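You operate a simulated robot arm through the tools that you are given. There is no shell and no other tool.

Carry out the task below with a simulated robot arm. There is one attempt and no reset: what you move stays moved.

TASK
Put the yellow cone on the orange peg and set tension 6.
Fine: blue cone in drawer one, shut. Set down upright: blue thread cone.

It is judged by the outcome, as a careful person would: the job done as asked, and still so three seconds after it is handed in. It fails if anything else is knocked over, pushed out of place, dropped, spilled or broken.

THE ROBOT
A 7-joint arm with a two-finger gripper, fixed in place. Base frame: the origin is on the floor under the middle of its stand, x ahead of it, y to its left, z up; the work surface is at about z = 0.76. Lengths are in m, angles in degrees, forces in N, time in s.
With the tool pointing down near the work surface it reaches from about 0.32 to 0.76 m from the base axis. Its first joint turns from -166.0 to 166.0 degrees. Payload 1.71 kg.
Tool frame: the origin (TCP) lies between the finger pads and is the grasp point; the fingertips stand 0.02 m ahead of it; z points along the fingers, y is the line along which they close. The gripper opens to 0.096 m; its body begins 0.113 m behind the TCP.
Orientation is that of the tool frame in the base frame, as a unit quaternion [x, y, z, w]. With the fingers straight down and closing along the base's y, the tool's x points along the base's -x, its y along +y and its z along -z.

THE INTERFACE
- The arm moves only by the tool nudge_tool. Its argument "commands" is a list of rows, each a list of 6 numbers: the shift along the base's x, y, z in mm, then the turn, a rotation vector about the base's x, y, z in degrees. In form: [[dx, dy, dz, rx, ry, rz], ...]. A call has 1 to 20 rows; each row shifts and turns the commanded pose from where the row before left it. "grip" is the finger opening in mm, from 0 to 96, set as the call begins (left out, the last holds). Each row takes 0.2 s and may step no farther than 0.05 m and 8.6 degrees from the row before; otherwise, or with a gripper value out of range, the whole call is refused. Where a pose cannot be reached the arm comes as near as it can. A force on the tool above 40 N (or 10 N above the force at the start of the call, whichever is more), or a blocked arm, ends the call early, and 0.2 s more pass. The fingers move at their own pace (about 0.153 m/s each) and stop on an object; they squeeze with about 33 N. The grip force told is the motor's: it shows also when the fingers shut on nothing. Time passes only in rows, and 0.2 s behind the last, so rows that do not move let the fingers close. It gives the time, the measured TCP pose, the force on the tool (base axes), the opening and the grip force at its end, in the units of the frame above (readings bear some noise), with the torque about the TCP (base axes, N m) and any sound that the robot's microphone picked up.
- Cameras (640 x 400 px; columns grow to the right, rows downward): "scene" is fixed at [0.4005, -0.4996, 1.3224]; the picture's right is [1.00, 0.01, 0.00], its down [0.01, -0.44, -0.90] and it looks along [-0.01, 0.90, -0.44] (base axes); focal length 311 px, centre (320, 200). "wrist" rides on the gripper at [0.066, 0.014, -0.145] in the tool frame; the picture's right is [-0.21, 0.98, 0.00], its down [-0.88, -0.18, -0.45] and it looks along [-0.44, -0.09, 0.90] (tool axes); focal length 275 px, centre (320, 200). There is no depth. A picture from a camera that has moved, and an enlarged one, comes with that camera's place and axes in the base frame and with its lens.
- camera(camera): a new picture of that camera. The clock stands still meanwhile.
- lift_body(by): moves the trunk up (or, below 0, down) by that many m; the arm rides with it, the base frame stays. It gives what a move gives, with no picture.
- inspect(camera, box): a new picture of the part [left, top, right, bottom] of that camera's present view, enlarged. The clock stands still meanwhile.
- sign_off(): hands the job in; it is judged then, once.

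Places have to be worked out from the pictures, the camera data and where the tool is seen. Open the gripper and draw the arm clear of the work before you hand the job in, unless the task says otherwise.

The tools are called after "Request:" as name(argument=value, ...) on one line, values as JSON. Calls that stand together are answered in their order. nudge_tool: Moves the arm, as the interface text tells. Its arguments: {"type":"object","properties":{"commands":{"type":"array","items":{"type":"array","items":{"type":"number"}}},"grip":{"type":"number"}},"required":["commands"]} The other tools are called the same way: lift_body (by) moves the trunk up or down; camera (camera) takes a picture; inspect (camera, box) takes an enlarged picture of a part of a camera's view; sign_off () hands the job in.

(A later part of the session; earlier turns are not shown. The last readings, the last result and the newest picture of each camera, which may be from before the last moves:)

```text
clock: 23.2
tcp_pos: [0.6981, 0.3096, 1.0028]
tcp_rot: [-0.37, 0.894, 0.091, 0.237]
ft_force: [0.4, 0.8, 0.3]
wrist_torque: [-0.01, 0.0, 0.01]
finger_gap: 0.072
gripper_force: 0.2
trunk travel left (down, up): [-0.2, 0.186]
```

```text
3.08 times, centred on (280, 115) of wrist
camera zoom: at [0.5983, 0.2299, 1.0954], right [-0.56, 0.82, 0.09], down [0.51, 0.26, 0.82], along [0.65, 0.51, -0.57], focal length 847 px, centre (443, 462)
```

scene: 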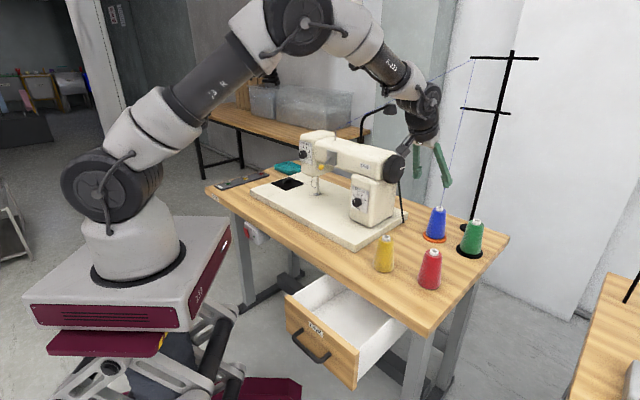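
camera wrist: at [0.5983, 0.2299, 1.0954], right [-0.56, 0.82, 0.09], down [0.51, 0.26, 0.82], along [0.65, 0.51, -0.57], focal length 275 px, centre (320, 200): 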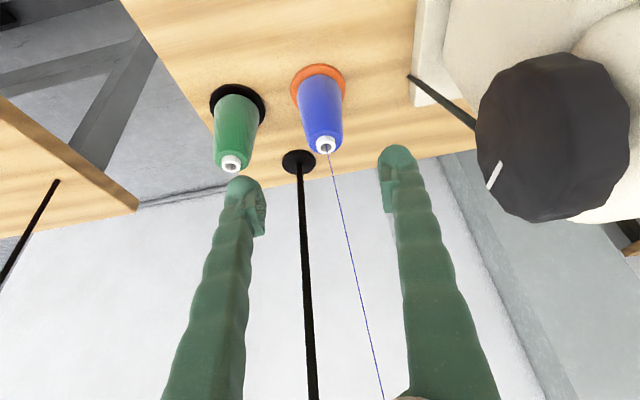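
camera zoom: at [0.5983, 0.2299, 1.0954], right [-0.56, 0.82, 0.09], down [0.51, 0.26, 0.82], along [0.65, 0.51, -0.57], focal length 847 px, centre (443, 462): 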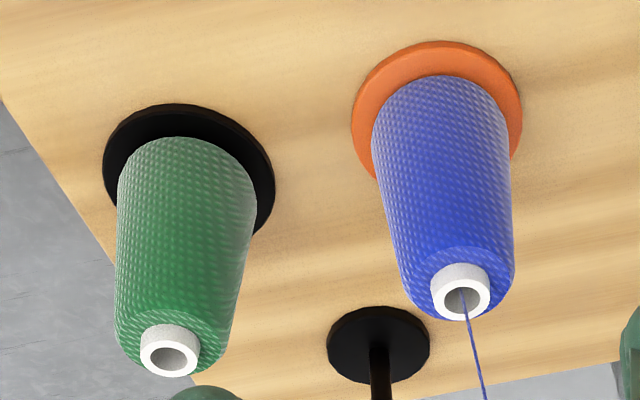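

The blue cone axis is at about (0.765, 0.377), right on the current tool axis. I'll advance 120 mm along the tool axis and check.

Request:
nudge_tool(commands=[[10.7, 10.2, -26, 0, 0, 0], [10.7, 10.2, -26, 0, 0, 0], [10.7, 10.2, -26, 0, 0, 0], [10.7, 10.2, -26, 0, 0, 0], [0, 0, 0, 0, 0, 0]], grip=72)

Request:
camera(camera="wrist")

Request:
inspect(camera="scene", box=[370, 120, 500, 270])

```text
clock: 24.4
tcp_pos: [0.7444, 0.3481, 0.9002]
tcp_rot: [-0.369, 0.894, 0.092, 0.237]
ft_force: [-0.4, -0.4, 0.0]
wrist_torque: [-0.01, -0.01, -0.04]
finger_gap: 0.072
gripper_force: 0.0
trunk travel left (down, up): [-0.2, 0.186]
```

```text
taken
camera wrist: at [0.643, 0.2694, 0.9935], right [-0.56, 0.82, 0.09], down [0.51, 0.26, 0.82], along [0.65, 0.51, -0.57], focal length 275 px, centre (320, 200)
```

wrist: 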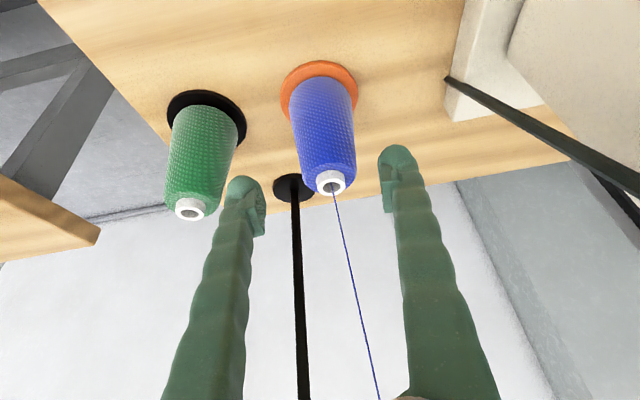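

```text
2.67 times, centred on (435, 195) of scene
camera zoom: at [0.4005, -0.4996, 1.3224], right [1.0, 0.01, 0.0], down [0.01, -0.44, -0.9], along [-0.01, 0.9, -0.44], focal length 828 px, centre (13, 213)
```

zoom: 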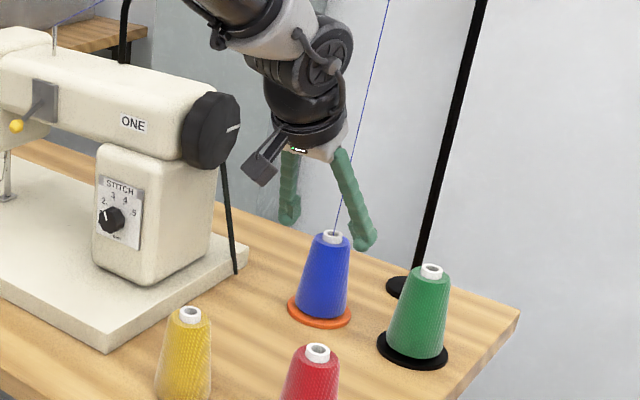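

The cone sits ~6 mm to the +y finger side. I'll correct that while descending to the grasp point (0.764, 0.376, 0.828).

Request:
nudge_tool(commands=[[2, 9, -9, 0, 0, 0], [5, 6.5, -16, 0, 0, 0], [6, 6, -16, 0, 0, 0], [6, 6, -16, 0, 0, 0], [0, 0, 0, 0, 0, 0]], grip=70)

Request:
camera(camera="wrist")

Request:
inspect(camera="scene", box=[370, 120, 500, 270])

```text
clock: 25.6
tcp_pos: [0.7641, 0.3779, 0.842]
tcp_rot: [-0.369, 0.894, 0.091, 0.236]
ft_force: [-0.6, -0.6, -0.7]
wrist_torque: [0.03, 0.0, 0.03]
finger_gap: 0.07
gripper_force: 0.0
trunk travel left (down, up): [-0.2, 0.186]
```

```text
taken
camera wrist: at [0.6636, 0.2993, 0.9354], right [-0.56, 0.82, 0.09], down [0.51, 0.26, 0.82], along [0.65, 0.51, -0.57], focal length 275 px, centre (320, 200)
```

wrist: 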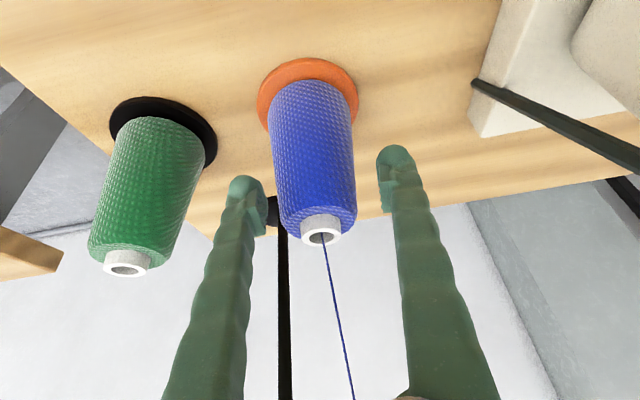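

```text
2.67 times, centred on (435, 195) of scene
camera zoom: at [0.4005, -0.4996, 1.3224], right [1.0, 0.01, 0.0], down [0.01, -0.44, -0.9], along [-0.01, 0.9, -0.44], focal length 828 px, centre (13, 213)
```

zoom: 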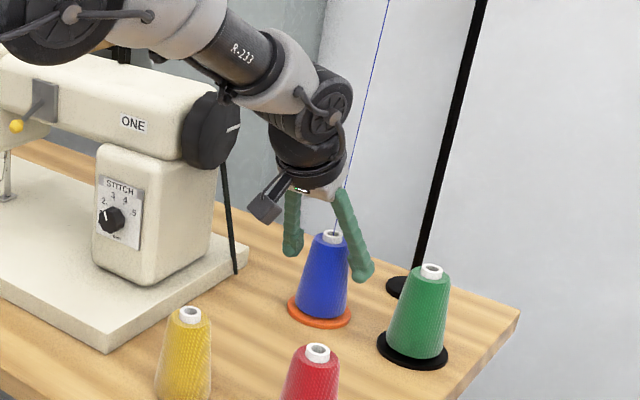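

Fingers straddle the blue cone with its axis within ~3 mm of the TCP. I'll drop 13 mm more and close.

Request:
nudge_tool(commands=[[-0.5, -1, -7, 0, 0, 0], [-0.5, -1, -6, 0, 0, 0], [0, 0, 0, 0, 0, 0]], grip=70)

Request:
nudge_tool(commands=[[0, 0, 0, 0, 0, 0], [0, 0, 0, 0, 0, 0], [0, 0, 0, 0, 0, 0]], grip=30)

Request:
camera(camera="wrist")

```text
clock: 26.4
tcp_pos: [0.7627, 0.3766, 0.8288]
tcp_rot: [-0.37, 0.894, 0.092, 0.236]
ft_force: [0.9, -0.5, -0.6]
wrist_torque: [0.01, 0.0, 0.0]
finger_gap: 0.07
gripper_force: 0.2
trunk travel left (down, up): [-0.2, 0.186]
```

```text
clock: 27.2
tcp_pos: [0.7633, 0.3767, 0.8291]
tcp_rot: [-0.369, 0.894, 0.092, 0.236]
ft_force: [0.6, -0.4, -0.1]
wrist_torque: [0.0, 0.03, 0.0]
finger_gap: 0.0487
gripper_force: 32.9
trunk travel left (down, up): [-0.2, 0.186]
```

```text
taken
camera wrist: at [0.662, 0.2974, 0.9224], right [-0.56, 0.82, 0.09], down [0.51, 0.26, 0.82], along [0.65, 0.51, -0.57], focal length 275 px, centre (320, 200)
```

wrist: 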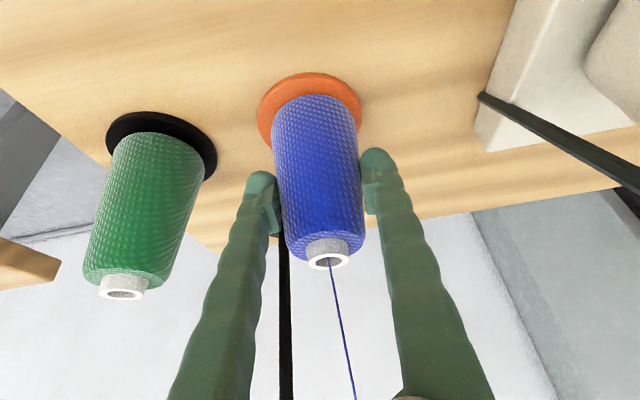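

Gripped at 48.7 mm with ~33 N. Lifting straight up in small steps, watching forces for the peg.

Request:
nudge_tool(commands=[[0, 0, 6, 0, 0, 0], [0, 0, 10, 0, 0, 0], [0, 0, 12, 0, 0, 0], [0, 0, 12, 0, 0, 0], [0, 0, 0, 0, 0, 0]], grip=30)

Request:
camera(camera="wrist")

Request:
inspect(camera="scene", box=[370, 120, 500, 270])

```text
clock: 28.4
tcp_pos: [0.7613, 0.3765, 0.8701]
tcp_rot: [-0.369, 0.894, 0.092, 0.236]
ft_force: [-0.9, -0.4, -1.8]
wrist_torque: [0.0, 0.04, 0.01]
finger_gap: 0.0485
gripper_force: 33.0
trunk travel left (down, up): [-0.2, 0.186]
```

```text
taken
camera wrist: at [0.6623, 0.2974, 0.9629], right [-0.56, 0.82, 0.09], down [0.51, 0.26, 0.82], along [0.65, 0.51, -0.57], focal length 275 px, centre (320, 200)
```

wrist: 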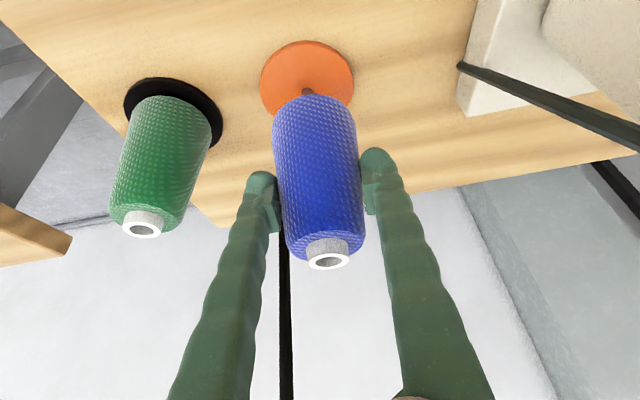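

```text
2.67 times, centred on (435, 195) of scene
camera zoom: at [0.4005, -0.4996, 1.3224], right [1.0, 0.01, 0.0], down [0.01, -0.44, -0.9], along [-0.01, 0.9, -0.44], focal length 828 px, centre (13, 213)
```

zoom: 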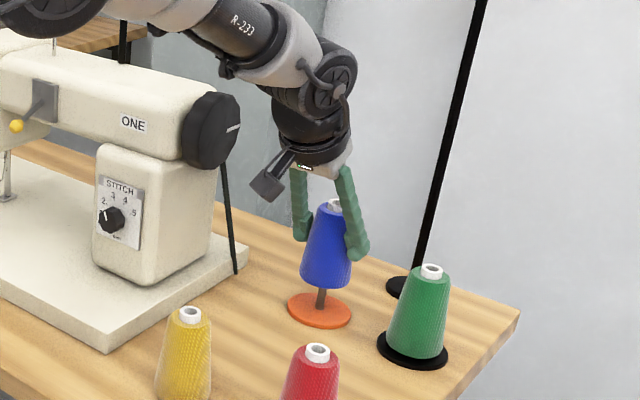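

The cone is rising cleanly and the spindle is visible below it. Continuing straight up until it's well clear.

Request:
nudge_tool(commands=[[0, 0, 15, 0, 0, 0], [0, 0, 20, 0, 0, 0], [0, 0, 20, 0, 0, 0], [0, 0, 20, 0, 0, 0], [0, 0, 20, 0, 0, 0], [0, 0, 0, 0, 0, 0]], grip=30)

Request:
camera(camera="wrist")

Request:
inspect(camera="scene", box=[370, 120, 500, 270])

```text
clock: 29.8
tcp_pos: [0.7632, 0.3769, 0.9647]
tcp_rot: [-0.37, 0.894, 0.092, 0.236]
ft_force: [-0.5, 0.5, -2.1]
wrist_torque: [0.01, 0.02, -0.02]
finger_gap: 0.0487
gripper_force: 32.7
trunk travel left (down, up): [-0.2, 0.186]
```

```text
taken
camera wrist: at [0.6633, 0.298, 1.0575], right [-0.56, 0.82, 0.09], down [0.51, 0.26, 0.82], along [0.65, 0.51, -0.57], focal length 275 px, centre (320, 200)
```

wrist: 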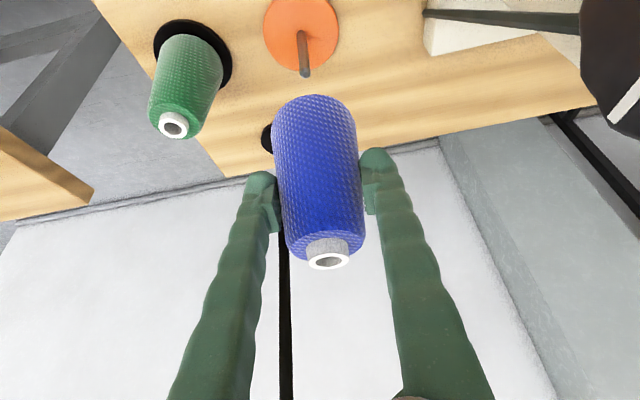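

```text
2.67 times, centred on (435, 195) of scene
camera zoom: at [0.4005, -0.4996, 1.3224], right [1.0, 0.01, 0.0], down [0.01, -0.44, -0.9], along [-0.01, 0.9, -0.44], focal length 828 px, centre (13, 213)
```

zoom: 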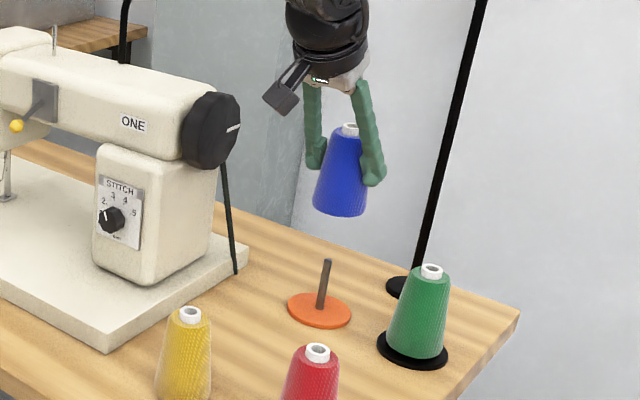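

The cone is free and the spindle is fully visible. I'll zoom on the spindle to record its exact location for the yellow cone later, and the cone's bottom.

Request:
inspect(camera="wrist", box=[240, 0, 360, 90])

Request:
inspect(camera="scene", box=[405, 160, 465, 250])

```text
4.44 times, centred on (300, 45) of wrist
camera zoom: at [0.6633, 0.298, 1.0575], right [-0.56, 0.82, 0.09], down [0.51, 0.26, 0.82], along [0.65, 0.51, -0.57], focal length 1224 px, centre (409, 889)
```

zoom: 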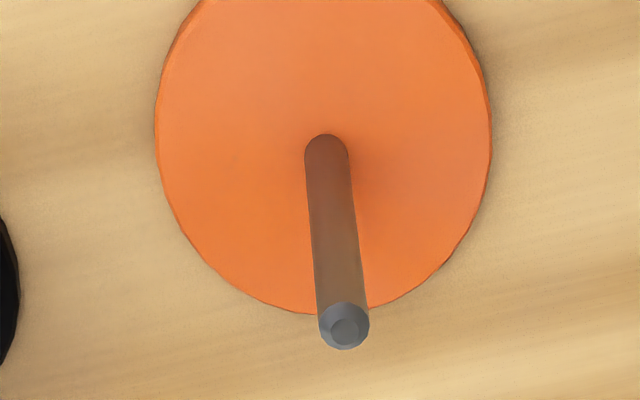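

```text
4.44 times, centred on (435, 205) of scene
camera zoom: at [0.4005, -0.4996, 1.3224], right [1.0, 0.01, 0.0], down [0.01, -0.44, -0.9], along [-0.01, 0.9, -0.44], focal length 1381 px, centre (-191, 178)
```

zoom: 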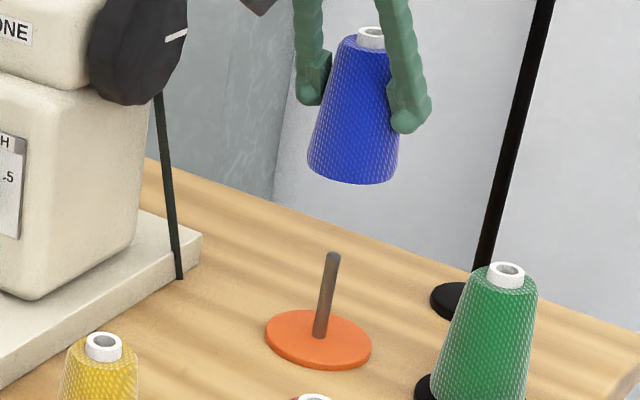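

Spindle: base ≈ (0.767, 0.378), tip z ≈ 0.84, ~10 mm diameter. I'll record a reference zoom of the blue cone in the grip so that I can later match the yellow cone's in-grip position to it.

Request:
inspect(camera="wrist", box=[240, 80, 400, 280])

```text
2.00 times, centred on (320, 180) of wrist
camera zoom: at [0.6633, 0.298, 1.0575], right [-0.56, 0.82, 0.09], down [0.51, 0.26, 0.82], along [0.65, 0.51, -0.57], focal length 551 px, centre (320, 240)
```

zoom: 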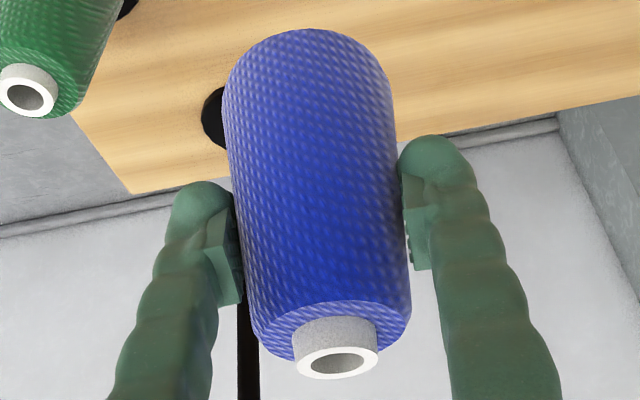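

Now I'll carry the blue cone up and around, away from the handwheel, to above the open drawer.

Request:
nudge_tool(commands=[[0, 0, 20, 0, 0, 0], [-5, -10, 25, 0, 0, 0], [-18, -30, 10, 0, 0, 0], [-20, -33, 0, 0, 0, 0], [-20, -33, 0, 0, 0, 0], [-30, -20, 0, 0, 0, 0], [-30, -20, 0, 0, 0, 0], [-30, -20, 0, 0, 0, 0], [-30, -20, 0, 0, 0, 0], [-32, -16, 0, 0, 0, 0], [-32, -16, 0, 0, 0, 0], [-32, -16, 0, 0, 0, 0], [-30, -16, 0, 0, 0, 0], [-8, -3, 0, 0, 0, 0], [0, 0, 0, 0, 0, 0]], grip=30)

Request:
camera(camera="scene")

Request:
camera(camera="wrist")

```text
clock: 33.0
tcp_pos: [0.4452, 0.1239, 1.0172]
tcp_rot: [-0.37, 0.894, 0.09, 0.235]
ft_force: [0.5, 0.1, -1.5]
wrist_torque: [0.01, 0.0, 0.01]
finger_gap: 0.0486
gripper_force: 32.9
trunk travel left (down, up): [-0.2, 0.186]
```

```text
taken
```

scene: 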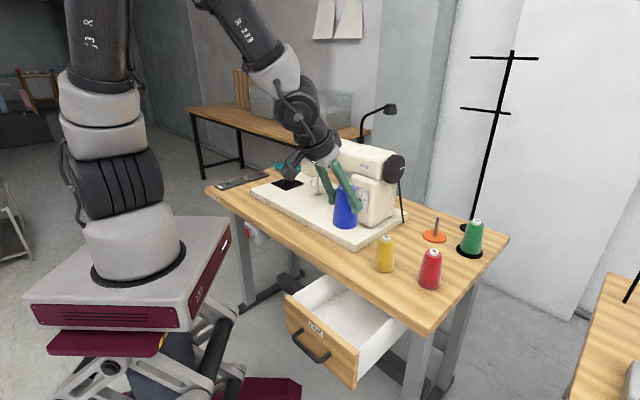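

```text
taken
camera wrist: at [0.345, 0.0454, 1.1101], right [-0.56, 0.82, 0.09], down [0.51, 0.26, 0.82], along [0.65, 0.5, -0.57], focal length 275 px, centre (320, 200)
```

wrist: 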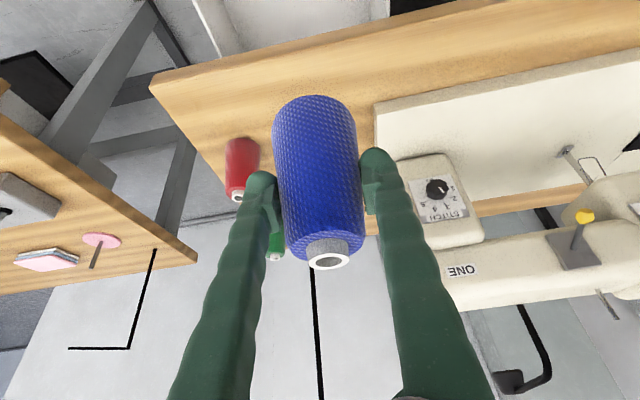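

The cone is now held above the drawer area. I'll zoom on the drawer in the scene view to pin down its inside edges and floor.

Request:
inspect(camera="scene", box=[275, 260, 425, 390])

```text
3.08 times, centred on (350, 325) of scene
camera zoom: at [0.4005, -0.4996, 1.3224], right [1.0, 0.01, 0.0], down [0.01, -0.44, -0.9], along [-0.01, 0.9, -0.44], focal length 956 px, centre (228, -185)
```

zoom: 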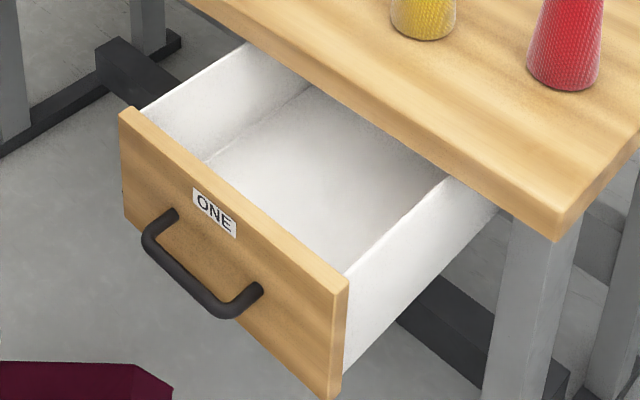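

Drawer inner front face is at x+y≈0.452, table edge at ≈0.632, floor z≈0.617. I'll centre on (0.450, 0.110) and descend to z≈0.76 first.

Request:
nudge_tool(commands=[[4.5, -13.4, 0, 0, 0, 0], [0, 0, -35, 0, 0, 0], [0, 0, -35, 0, 0, 0], [0, 0, -35, 0, 0, 0], [0, 0, -35, 0, 0, 0], [0, 0, -35, 0, 0, 0], [0, 0, -35, 0, 0, 0], [0, 0, -35, 0, 0, 0], [0, 0, 0, 0, 0, 0]], grip=30)

Request:
camera(camera="scene")

Request:
camera(camera="wrist")

```text
clock: 35.0
tcp_pos: [0.4475, 0.1073, 0.774]
tcp_rot: [-0.37, 0.894, 0.091, 0.236]
ft_force: [-0.3, -1.5, -1.9]
wrist_torque: [0.01, 0.0, 0.01]
finger_gap: 0.0485
gripper_force: 33.3
trunk travel left (down, up): [-0.2, 0.186]
```

```text
taken
```

scene: 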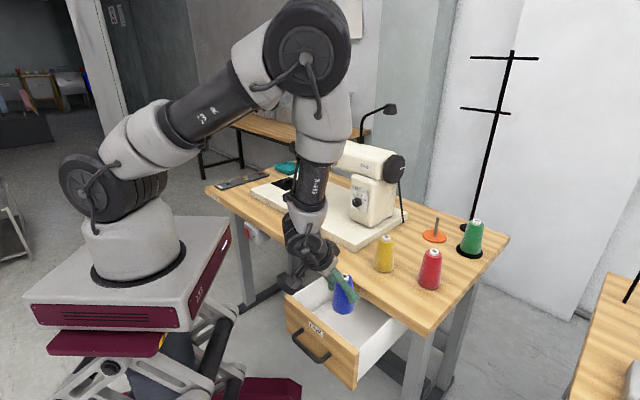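

```text
taken
camera wrist: at [0.3475, 0.028, 0.8676], right [-0.56, 0.82, 0.09], down [0.51, 0.26, 0.82], along [0.65, 0.51, -0.57], focal length 275 px, centre (320, 200)
```

wrist: 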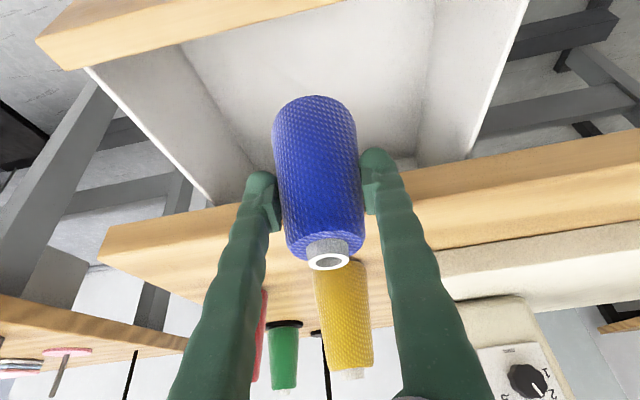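

Alignment looks good in both views. I'll zoom to check margins to the drawer walls and table edge before lowering in.

Request:
inspect(camera="scene", box=[275, 240, 425, 370])

Request:
inspect(camera="wrist", box=[180, 0, 520, 280])

```text
3.08 times, centred on (350, 305) of scene
camera zoom: at [0.4005, -0.4996, 1.3224], right [1.0, 0.01, 0.0], down [0.01, -0.44, -0.9], along [-0.01, 0.9, -0.44], focal length 956 px, centre (228, -123)
```

zoom: 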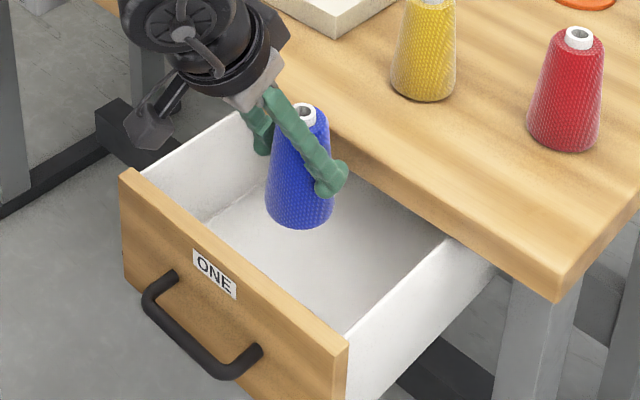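

```text
1.43 times, centred on (350, 140) of wrist
camera zoom: at [0.3475, 0.028, 0.8676], right [-0.56, 0.82, 0.09], down [0.51, 0.26, 0.82], along [0.65, 0.51, -0.57], focal length 393 px, centre (277, 286)
```

zoom: 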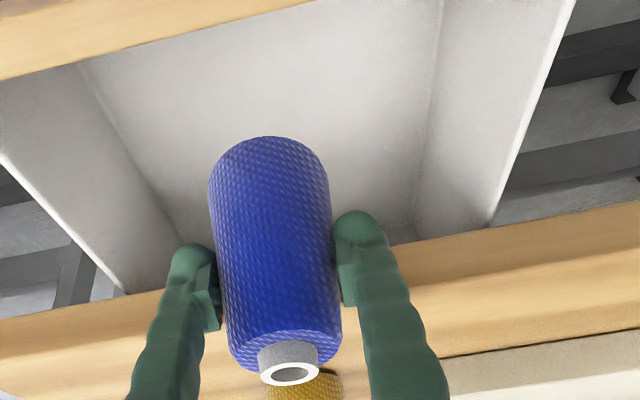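

Clear on all sides. Lowering into the drawer to just above the estimated floor.

Request:
nudge_tool(commands=[[1, 1, -18, 0, 0, 0], [1, 1, -18, 0, 0, 0], [0, 0, -18, 0, 0, 0], [0, 0, -18, 0, 0, 0], [0, 0, 0, 0, 0, 0]], grip=30)

Request:
inspect(camera="scene", box=[275, 240, 425, 370])

Request:
camera(camera="wrist")

```text
clock: 36.2
tcp_pos: [0.4497, 0.1117, 0.7042]
tcp_rot: [-0.37, 0.894, 0.091, 0.237]
ft_force: [0.4, 0.0, -2.2]
wrist_torque: [0.0, 0.0, 0.01]
finger_gap: 0.0484
gripper_force: 33.2
trunk travel left (down, up): [-0.2, 0.186]
```

```text
3.08 times, centred on (350, 305) of scene
camera zoom: at [0.4005, -0.4996, 1.3224], right [1.0, 0.01, 0.0], down [0.01, -0.44, -0.9], along [-0.01, 0.9, -0.44], focal length 956 px, centre (228, -123)
```

zoom: 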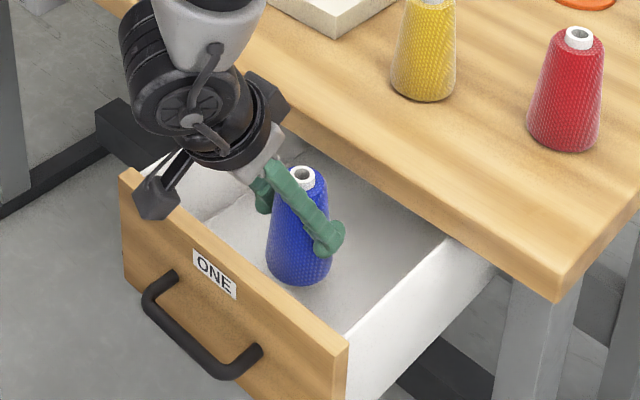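

```text
taken
camera wrist: at [0.3495, 0.0329, 0.7962], right [-0.56, 0.82, 0.09], down [0.51, 0.26, 0.82], along [0.65, 0.51, -0.57], focal length 275 px, centre (320, 200)
```

wrist: 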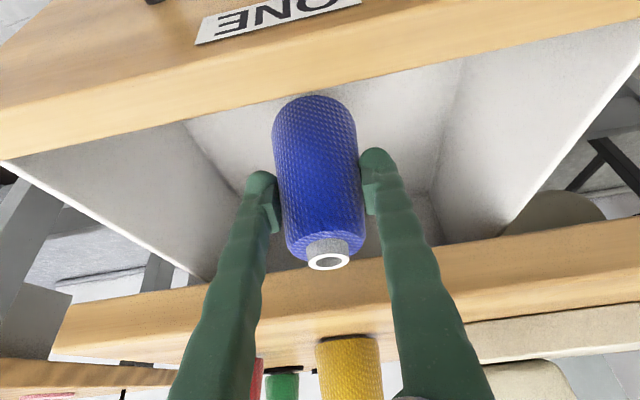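

Cone is upright inside, ~1–2 cm above the floor. Lowering in 2 mm steps and reading forces.

Request:
nudge_tool(commands=[[0, 0, -3, 0, 0, 0], [0, 0, -3, 0, 0, 0], [0, 0, -3, 0, 0, 0], [0, 0, -3, 0, 0, 0], [0, 0, -2, 0, 0, 0], [0, 0, 0, 0, 0, 0]], grip=30)

Request:
inspect(camera="scene", box=[315, 270, 375, 340])

```text
clock: 37.6
tcp_pos: [0.4495, 0.1118, 0.6898]
tcp_rot: [-0.369, 0.894, 0.091, 0.237]
ft_force: [0.4, 0.3, -1.1]
wrist_torque: [-0.02, -0.02, 0.0]
finger_gap: 0.0483
gripper_force: 33.4
trunk travel left (down, up): [-0.2, 0.186]
```

```text
5.71 times, centred on (345, 305) of scene
camera zoom: at [0.4005, -0.4996, 1.3224], right [1.0, 0.01, 0.0], down [0.01, -0.44, -0.9], along [-0.01, 0.9, -0.44], focal length 1775 px, centre (177, -400)
```

zoom: 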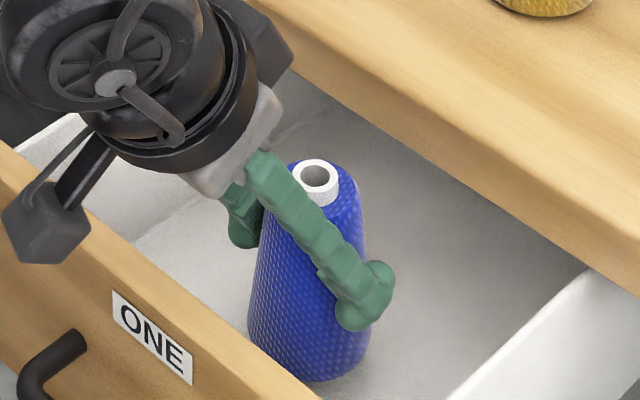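

No contact yet; continuing downward in fine steps.

Request:
nudge_tool(commands=[[0, 0, -2, 0, 0, 0], [0, 0, -2, 0, 0, 0], [0, 0, -2, 0, 0, 0], [0, 0, 0, 0, 0, 0]], grip=30)

Request:
nudge_tool(commands=[[0, 0, -1.5, 0, 0, 0], [0, 0, -1.5, 0, 0, 0], [0, 0, 0, 0, 0, 0]], grip=30)

```text
clock: 38.6
tcp_pos: [0.451, 0.1117, 0.6837]
tcp_rot: [-0.369, 0.894, 0.091, 0.237]
ft_force: [0.6, -0.5, -0.9]
wrist_torque: [0.02, 0.03, -0.01]
finger_gap: 0.0483
gripper_force: 33.8
trunk travel left (down, up): [-0.2, 0.186]
```

```text
clock: 39.4
tcp_pos: [0.4513, 0.1121, 0.6803]
tcp_rot: [-0.368, 0.894, 0.09, 0.238]
ft_force: [0.4, -0.2, -1.1]
wrist_torque: [-0.03, 0.0, -0.01]
finger_gap: 0.0485
gripper_force: 33.1
trunk travel left (down, up): [-0.2, 0.186]
```

Still no floor contact (force ≈ cone weight). Continuing.

Request:
nudge_tool(commands=[[0, 0, -1.5, 0, 0, 0], [0, 0, -1.5, 0, 0, 0], [0, 0, 0, 0, 0, 0]], grip=30)

Request:
nudge_tool(commands=[[0, 0, -1.5, 0, 0, 0], [0, 0, -1.5, 0, 0, 0], [0, 0, 0, 0, 0, 0]], grip=30)

```text
clock: 40.2
tcp_pos: [0.4494, 0.1117, 0.6777]
tcp_rot: [-0.369, 0.894, 0.091, 0.237]
ft_force: [0.0, -0.8, -0.8]
wrist_torque: [-0.02, 0.03, 0.0]
finger_gap: 0.0484
gripper_force: 33.0
trunk travel left (down, up): [-0.2, 0.186]
```

```text
clock: 41.0
tcp_pos: [0.4503, 0.1107, 0.6748]
tcp_rot: [-0.37, 0.894, 0.091, 0.236]
ft_force: [-0.4, -1.6, -2.4]
wrist_torque: [-0.04, -0.05, 0.02]
finger_gap: 0.0485
gripper_force: 32.8
trunk travel left (down, up): [-0.2, 0.186]
```

Request:
inspect(camera="scene", box=[315, 270, 375, 340])

Request:
inspect(camera="wrist", box=[180, 60, 480, 280])

```text
5.71 times, centred on (345, 305) of scene
camera zoom: at [0.4005, -0.4996, 1.3224], right [1.0, 0.01, 0.0], down [0.01, -0.44, -0.9], along [-0.01, 0.9, -0.44], focal length 1775 px, centre (177, -400)
```

zoom: 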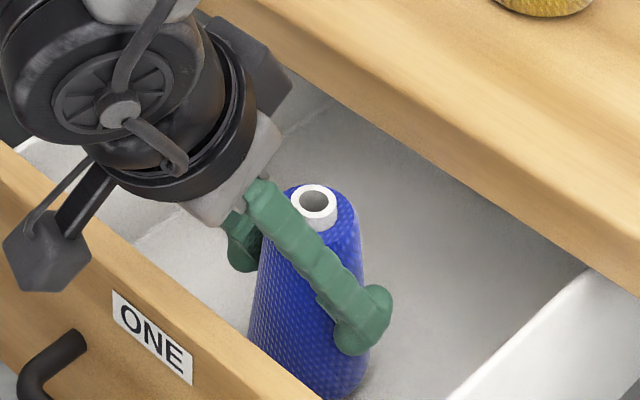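

```text
1.82 times, centred on (330, 170) of wrist
camera zoom: at [0.3497, 0.0322, 0.7675], right [-0.56, 0.82, 0.09], down [0.51, 0.26, 0.82], along [0.65, 0.51, -0.57], focal length 500 px, centre (302, 254)
```

zoom: 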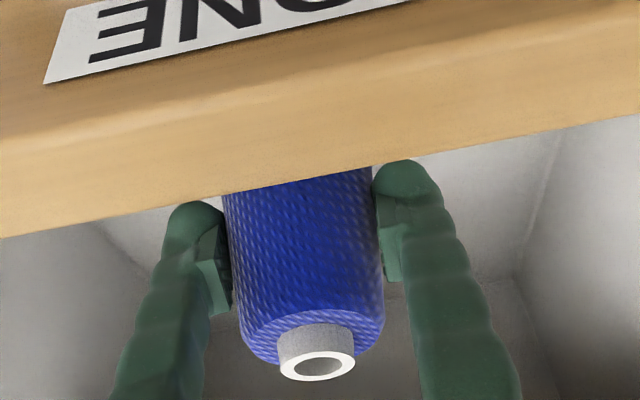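

The cone is still slightly above the floor with no contact force. Camera housing has clearance to the panel, so I'll continue in 1.5 mm steps.

Request:
nudge_tool(commands=[[0, 0, -1.5, 0, 0, 0], [0, 0, -1.5, 0, 0, 0], [0, 0, 0, 0, 0, 0]], grip=30)

Request:
nudge_tool(commands=[[0, 0, -1.5, 0, 0, 0], [0, 0, -1.5, 0, 0, 0], [0, 0, 0, 0, 0, 0]], grip=30)

```text
clock: 41.8
tcp_pos: [0.4505, 0.1115, 0.6721]
tcp_rot: [-0.369, 0.894, 0.09, 0.236]
ft_force: [0.2, 0.8, -1.5]
wrist_torque: [0.01, 0.0, 0.0]
finger_gap: 0.0485
gripper_force: 33.0
trunk travel left (down, up): [-0.2, 0.186]
```

```text
clock: 42.6
tcp_pos: [0.4511, 0.1112, 0.6688]
tcp_rot: [-0.369, 0.894, 0.092, 0.237]
ft_force: [0.3, -0.2, -1.6]
wrist_torque: [-0.01, 0.01, -0.03]
finger_gap: 0.0482
gripper_force: 33.2
trunk travel left (down, up): [-0.2, 0.186]
```

Still free. Let me continue a few more millimetres, then look.

Request:
nudge_tool(commands=[[0, 0, -1.5, 0, 0, 0], [0, 0, -1.5, 0, 0, 0], [0, 0, 0, 0, 0, 0]], grip=30)

Request:
inspect(camera="scene", box=[300, 270, 390, 360])

```text
clock: 43.4
tcp_pos: [0.4503, 0.1119, 0.6681]
tcp_rot: [-0.37, 0.893, 0.091, 0.238]
ft_force: [1.2, -0.2, 20.0]
wrist_torque: [0.07, 0.47, 0.0]
finger_gap: 0.0483
gripper_force: 33.6
trunk travel left (down, up): [-0.2, 0.186]
```

```text
4.44 times, centred on (345, 315) of scene
camera zoom: at [0.4005, -0.4996, 1.3224], right [1.0, 0.01, 0.0], down [0.01, -0.44, -0.9], along [-0.01, 0.9, -0.44], focal length 1381 px, centre (209, -311)
```

zoom: 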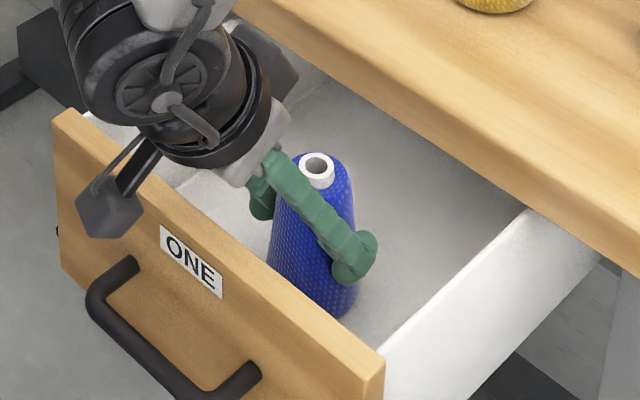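

Floor contact at TCP z≈0.668 (20 N). I'll ease up slightly to shed the load, then open the fingers.

Request:
nudge_tool(commands=[[0, 0, 0.8, 0, 0, 0], [0, 0, 0, 0, 0, 0]], grip=30)

```text
clock: 44.0
tcp_pos: [0.4502, 0.1109, 0.6665]
tcp_rot: [-0.369, 0.894, 0.091, 0.238]
ft_force: [3.2, -0.9, 17.7]
wrist_torque: [0.13, 0.16, -0.02]
finger_gap: 0.0485
gripper_force: 33.0
trunk travel left (down, up): [-0.2, 0.186]
```

Request:
nudge_tool(commands=[[0, 0, 1.0, 0, 0, 0], [0, 0, 0, 0, 0, 0]], grip=30)

```text
clock: 44.6
tcp_pos: [0.4483, 0.1108, 0.667]
tcp_rot: [-0.368, 0.895, 0.09, 0.236]
ft_force: [3.1, -1.2, 4.8]
wrist_torque: [0.04, -0.23, -0.08]
finger_gap: 0.0483
gripper_force: 32.6
trunk travel left (down, up): [-0.2, 0.186]
```

Contact is light (~5 N). Opening the fingers now.

Request:
nudge_tool(commands=[[0, 0, 0, 0, 0, 0], [0, 0, 0, 0, 0, 0], [0, 0, 0, 0, 0, 0]], grip=70)

Request:
inspect(camera="scene", box=[300, 270, 390, 360])

Request:
camera(camera="wrist")

```text
clock: 45.4
tcp_pos: [0.4494, 0.1115, 0.6674]
tcp_rot: [-0.369, 0.894, 0.091, 0.235]
ft_force: [-0.7, -0.4, -0.6]
wrist_torque: [-0.01, -0.04, 0.04]
finger_gap: 0.07
gripper_force: 0.0
trunk travel left (down, up): [-0.2, 0.186]
```

```text
4.44 times, centred on (345, 315) of scene
camera zoom: at [0.4005, -0.4996, 1.3224], right [1.0, 0.01, 0.0], down [0.01, -0.44, -0.9], along [-0.01, 0.9, -0.44], focal length 1381 px, centre (209, -311)
```

zoom: 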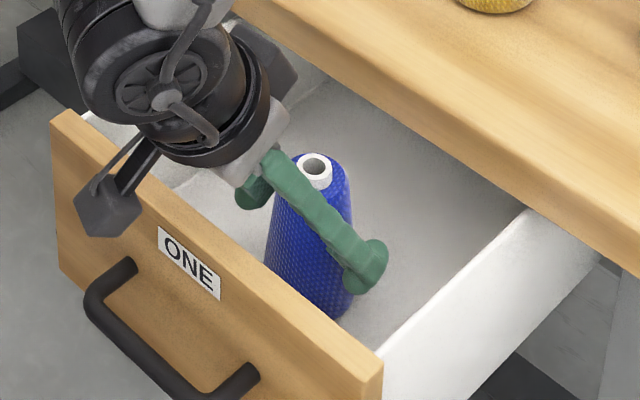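

```text
taken
camera wrist: at [0.3496, 0.0323, 0.7601], right [-0.56, 0.82, 0.09], down [0.51, 0.26, 0.82], along [0.65, 0.51, -0.57], focal length 275 px, centre (320, 200)
```

wrist: 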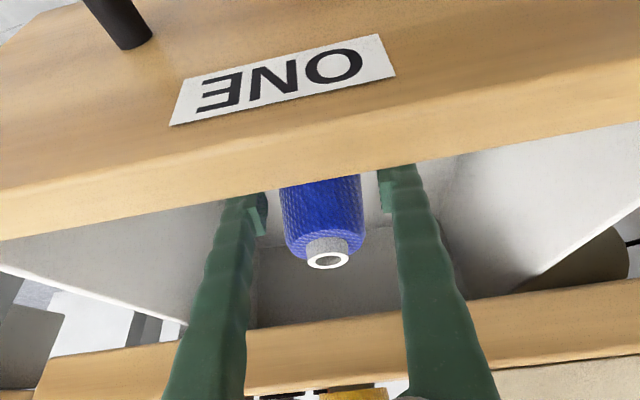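

The blue cone stands upright in the drawer. Retracting straight up clear of it.

Request:
nudge_tool(commands=[[0, 0, 12, 0, 0, 0], [0, 0, 20, 0, 0, 0], [0, 0, 30, 0, 0, 0], [0, 0, 35, 0, 0, 0], [0, 0, 35, 0, 0, 0], [0, 0, 30, 0, 0, 0], [0, 0, 0, 0, 0, 0]], grip=72)

Request:
camera(camera="scene")

Request:
camera(camera="wrist")

```text
clock: 47.0
tcp_pos: [0.4506, 0.112, 0.8304]
tcp_rot: [-0.369, 0.894, 0.091, 0.237]
ft_force: [0.3, -0.2, 0.4]
wrist_torque: [-0.02, 0.01, 0.01]
finger_gap: 0.0722
gripper_force: 0.1
trunk travel left (down, up): [-0.2, 0.186]
```

```text
taken
```

scene: 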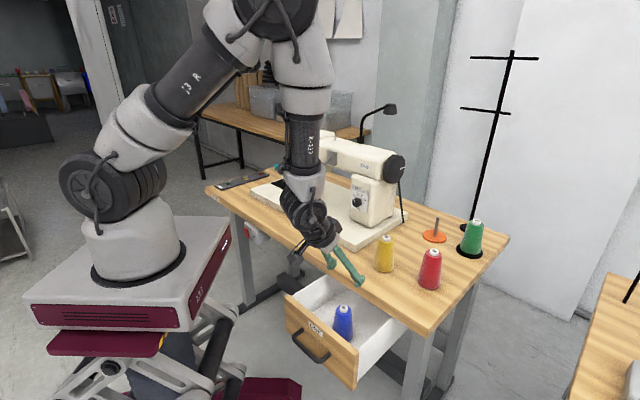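

```text
taken
camera wrist: at [0.351, 0.0329, 0.9233], right [-0.56, 0.82, 0.09], down [0.51, 0.26, 0.82], along [0.65, 0.51, -0.57], focal length 275 px, centre (320, 200)
```

wrist: 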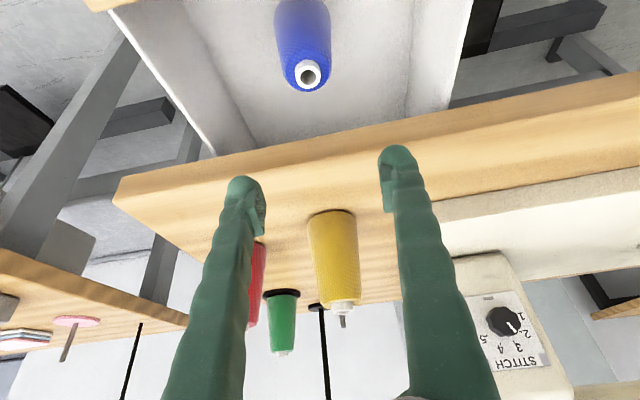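

The blue cone stands upright near the drawer's front. To close the drawer I'll first straighten the tool to vertical, close the fingers and move to the robot side of the drawer front.

Request:
nudge_tool(commands=[[-10, -10, 15, -5.2, 5.2, 0], [-18, -18, 10, -5.2, 5.2, 0], [-20, -20, 5, -5.2, 5.2, 0], [-20, -20, 0, -5.2, 5.2, 0], [-20, -20, 0, 0, 0, 0], [0, 0, 0, 0, 0, 0]], grip=0)

Request:
camera(camera="scene")

Request:
camera(camera="wrist")

```text
clock: 48.4
tcp_pos: [0.3619, 0.026, 0.8594]
tcp_rot: [-0.383, 0.924, -0.006, 0.002]
ft_force: [0.6, 0.1, 0.5]
wrist_torque: [0.0, -0.02, 0.01]
finger_gap: 0.0
gripper_force: 29.8
trunk travel left (down, up): [-0.2, 0.186]
```

```text
taken
```

scene: 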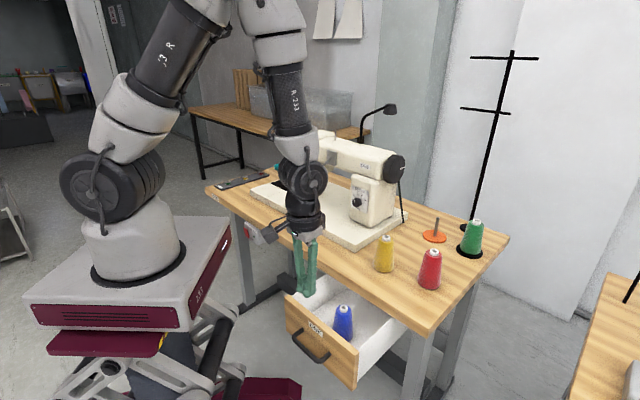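

```text
taken
camera wrist: at [0.3068, -0.0109, 1.0031], right [-0.55, 0.84, -0.01], down [0.75, 0.49, 0.45], along [0.38, 0.24, -0.89], focal length 275 px, centre (320, 200)
```

wrist: 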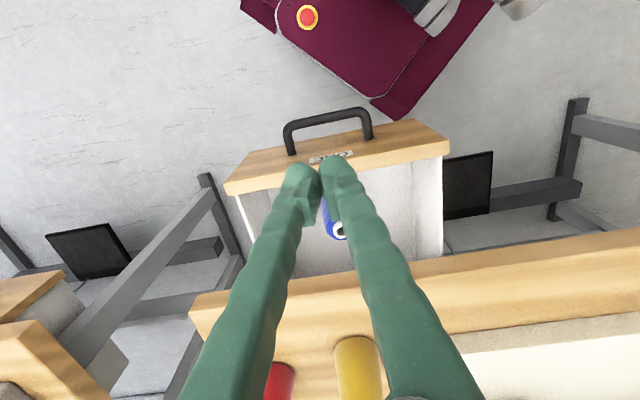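

The bar is seen at about (0.354, 0.027) (x+y≈0.381), z≈0.655. I'll move the closed fingers behind it (robot side) and lower next to the bar, checking reach.

Request:
nudge_tool(commands=[[-15, -13, -20, 0, 0, 0], [-15, -13, -30, 0, 0, 0], [0, 0, 0, 0, 0, 0]], grip=0)

Request:
camera(camera="wrist")

Request:
camera(camera="scene")

```text
clock: 49.2
tcp_pos: [0.3315, -0.0022, 0.8116]
tcp_rot: [-0.384, 0.923, -0.005, 0.002]
ft_force: [-0.5, -0.3, 0.6]
wrist_torque: [-0.02, -0.01, 0.0]
finger_gap: 0.0
gripper_force: 29.5
trunk travel left (down, up): [-0.2, 0.186]
```

```text
taken
camera wrist: at [0.2751, -0.0369, 0.9539], right [-0.55, 0.84, -0.01], down [0.75, 0.49, 0.45], along [0.38, 0.24, -0.89], focal length 275 px, centre (320, 200)
```

wrist: 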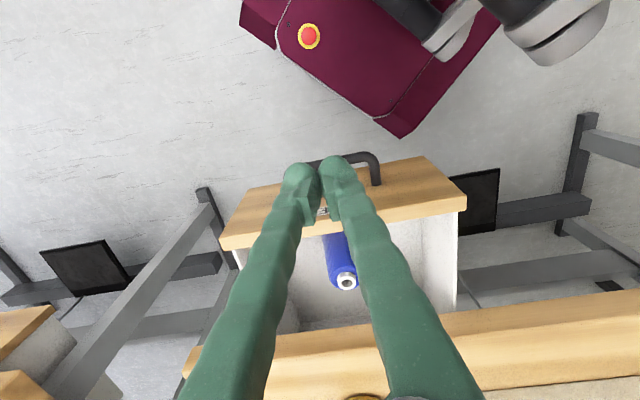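

```text
taken
```

scene: 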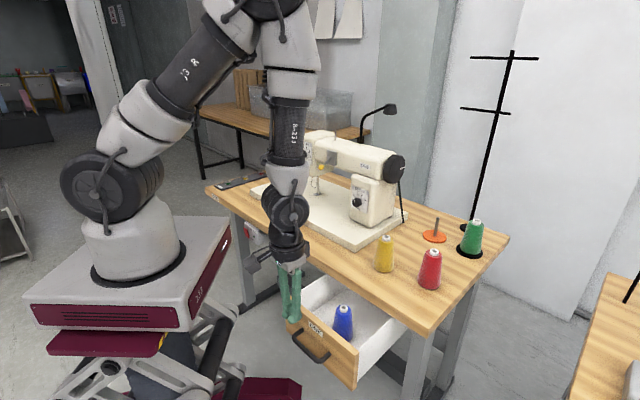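

Reachable with ~13 mm clearance to the bar. Descending beside it.

Request:
nudge_tool(commands=[[0, 0, -30, 0, 0, 0], [0, 0, -30, 0, 0, 0], [0, 0, -30, 0, 0, 0], [0, 0, -30, 0, 0, 0], [0, 0, -30, 0, 0, 0], [0, 0, 0, 0, 0, 0]], grip=0)

Request:
camera(camera="wrist")

Request:
inspect(camera="scene", box=[240, 250, 400, 390])

```text
clock: 50.6
tcp_pos: [0.3325, -0.0032, 0.6575]
tcp_rot: [-0.382, 0.924, -0.006, 0.002]
ft_force: [0.0, 0.8, -0.8]
wrist_torque: [-0.01, -0.02, 0.04]
finger_gap: 0.0001
gripper_force: 29.1
trunk travel left (down, up): [-0.2, 0.186]
```

```text
taken
camera wrist: at [0.2763, -0.0379, 0.8017], right [-0.55, 0.84, -0.01], down [0.75, 0.49, 0.45], along [0.38, 0.23, -0.89], focal length 275 px, centre (320, 200)
```

wrist: 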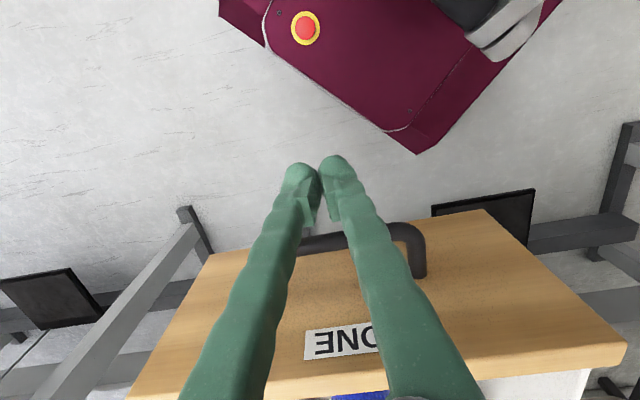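

```text
2.86 times, centred on (320, 320) of scene
camera zoom: at [0.4005, -0.4996, 1.3224], right [1.0, 0.01, 0.0], down [0.01, -0.44, -0.9], along [-0.01, 0.9, -0.44], focal length 888 px, centre (320, -143)
```

zoom: 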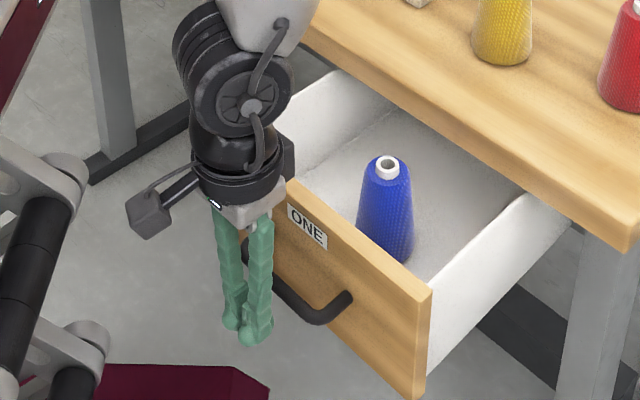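

The closed fingers are beside the bar. I'll push the drawer in gently along (+0.7,+0.7) at about 30 mm/s.

Request:
nudge_tool(commands=[[3, 3, 0, 0, 0, 0], [3, 3, 0, 0, 0, 0], [3, 3, 0, 0, 0, 0], [3, 3, 0, 0, 0, 0], [4, 4, 0, 0, 0, 0], [4, 4, 0, 0, 0, 0], [4, 4, 0, 0, 0, 0], [4, 4, 0, 0, 0, 0], [4, 4, 0, 0, 0, 0], [4, 4, 0, 0, 0, 0], [4, 4, 0, 0, 0, 0], [0, 0, 0, 0, 0, 0]], grip=0)

Request:
inspect(camera="scene", box=[240, 250, 400, 390])

```text
clock: 53.2
tcp_pos: [0.3718, 0.0372, 0.6587]
tcp_rot: [-0.384, 0.924, -0.006, 0.003]
ft_force: [-1.4, -0.4, 0.0]
wrist_torque: [0.02, 0.01, -0.01]
finger_gap: 0.0058
gripper_force: 29.2
trunk travel left (down, up): [-0.2, 0.186]
```

```text
2.86 times, centred on (320, 320) of scene
camera zoom: at [0.4005, -0.4996, 1.3224], right [1.0, 0.01, 0.0], down [0.01, -0.44, -0.9], along [-0.01, 0.9, -0.44], focal length 888 px, centre (320, -143)
```

zoom: 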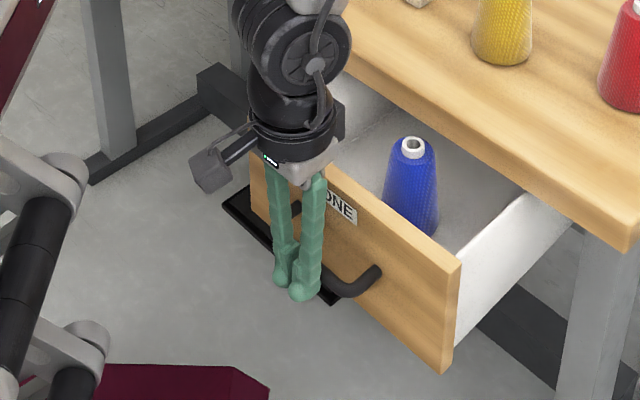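

The drawer is moving in and the blue cone remains upright. Continuing.

Request:
nudge_tool(commands=[[3, 3, 0, 0, 0, 0], [4, 4, 0, 0, 0, 0], [4, 4, 0, 0, 0, 0], [4, 4, 0, 0, 0, 0], [4, 4, 0, 0, 0, 0], [4, 4, 0, 0, 0, 0], [4, 4, 0, 0, 0, 0], [4, 4, 0, 0, 0, 0], [4, 4, 0, 0, 0, 0], [4, 4, 0, 0, 0, 0], [0, 0, 0, 0, 0, 0]], grip=0)

Request:
inspect(camera="scene", box=[260, 230, 420, 370])

Request:
camera(camera="wrist")

```text
clock: 55.6
tcp_pos: [0.4122, 0.0773, 0.6585]
tcp_rot: [-0.384, 0.923, -0.006, 0.002]
ft_force: [0.0, -1.2, 0.3]
wrist_torque: [-0.01, 0.02, -0.05]
finger_gap: 0.0001
gripper_force: 29.9
trunk travel left (down, up): [-0.2, 0.186]
```

```text
2.86 times, centred on (340, 300) of scene
camera zoom: at [0.4005, -0.4996, 1.3224], right [1.0, 0.01, 0.0], down [0.01, -0.44, -0.9], along [-0.01, 0.9, -0.44], focal length 888 px, centre (263, -86)
```

zoom: 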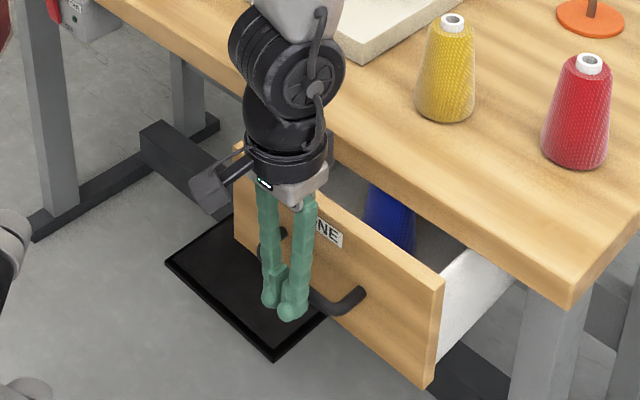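

```text
taken
camera wrist: at [0.3559, 0.0419, 0.8027], right [-0.55, 0.84, -0.01], down [0.75, 0.49, 0.45], along [0.38, 0.24, -0.89], focal length 275 px, centre (320, 200)
```

wrist: 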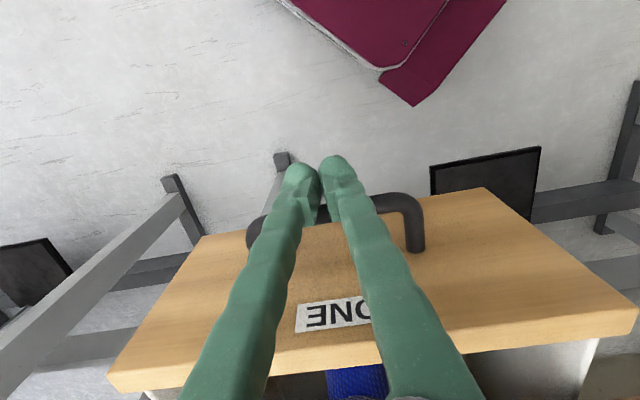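

About 5 cm remain and the cone passed under the table edge without contact. Continuing to push until the drawer stops.

Request:
nudge_tool(commands=[[4, 4, 0, 0, 0, 0], [4, 4, 0, 0, 0, 0], [4, 4, 0, 0, 0, 0], [4, 4, 0, 0, 0, 0], [4, 4, 0, 0, 0, 0], [4, 4, 0, 0, 0, 0], [3, 3, 0, 0, 0, 0], [3, 3, 0, 0, 0, 0], [0, 0, 0, 0, 0, 0]], grip=0)

Request:
inspect(camera="scene", box=[260, 230, 420, 370])

```text
clock: 57.6
tcp_pos: [0.4407, 0.1073, 0.6593]
tcp_rot: [-0.383, 0.924, -0.006, 0.002]
ft_force: [-1.0, -1.0, -0.3]
wrist_torque: [-0.04, 0.02, -0.03]
finger_gap: 0.0
gripper_force: 29.8
trunk travel left (down, up): [-0.2, 0.186]
```

```text
2.86 times, centred on (340, 300) of scene
camera zoom: at [0.4005, -0.4996, 1.3224], right [1.0, 0.01, 0.0], down [0.01, -0.44, -0.9], along [-0.01, 0.9, -0.44], focal length 888 px, centre (263, -86)
```

zoom: 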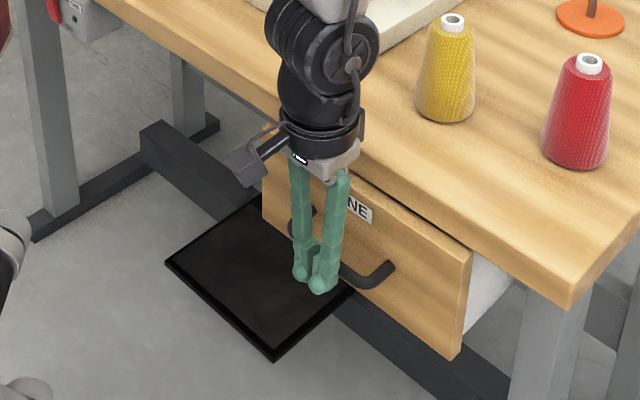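

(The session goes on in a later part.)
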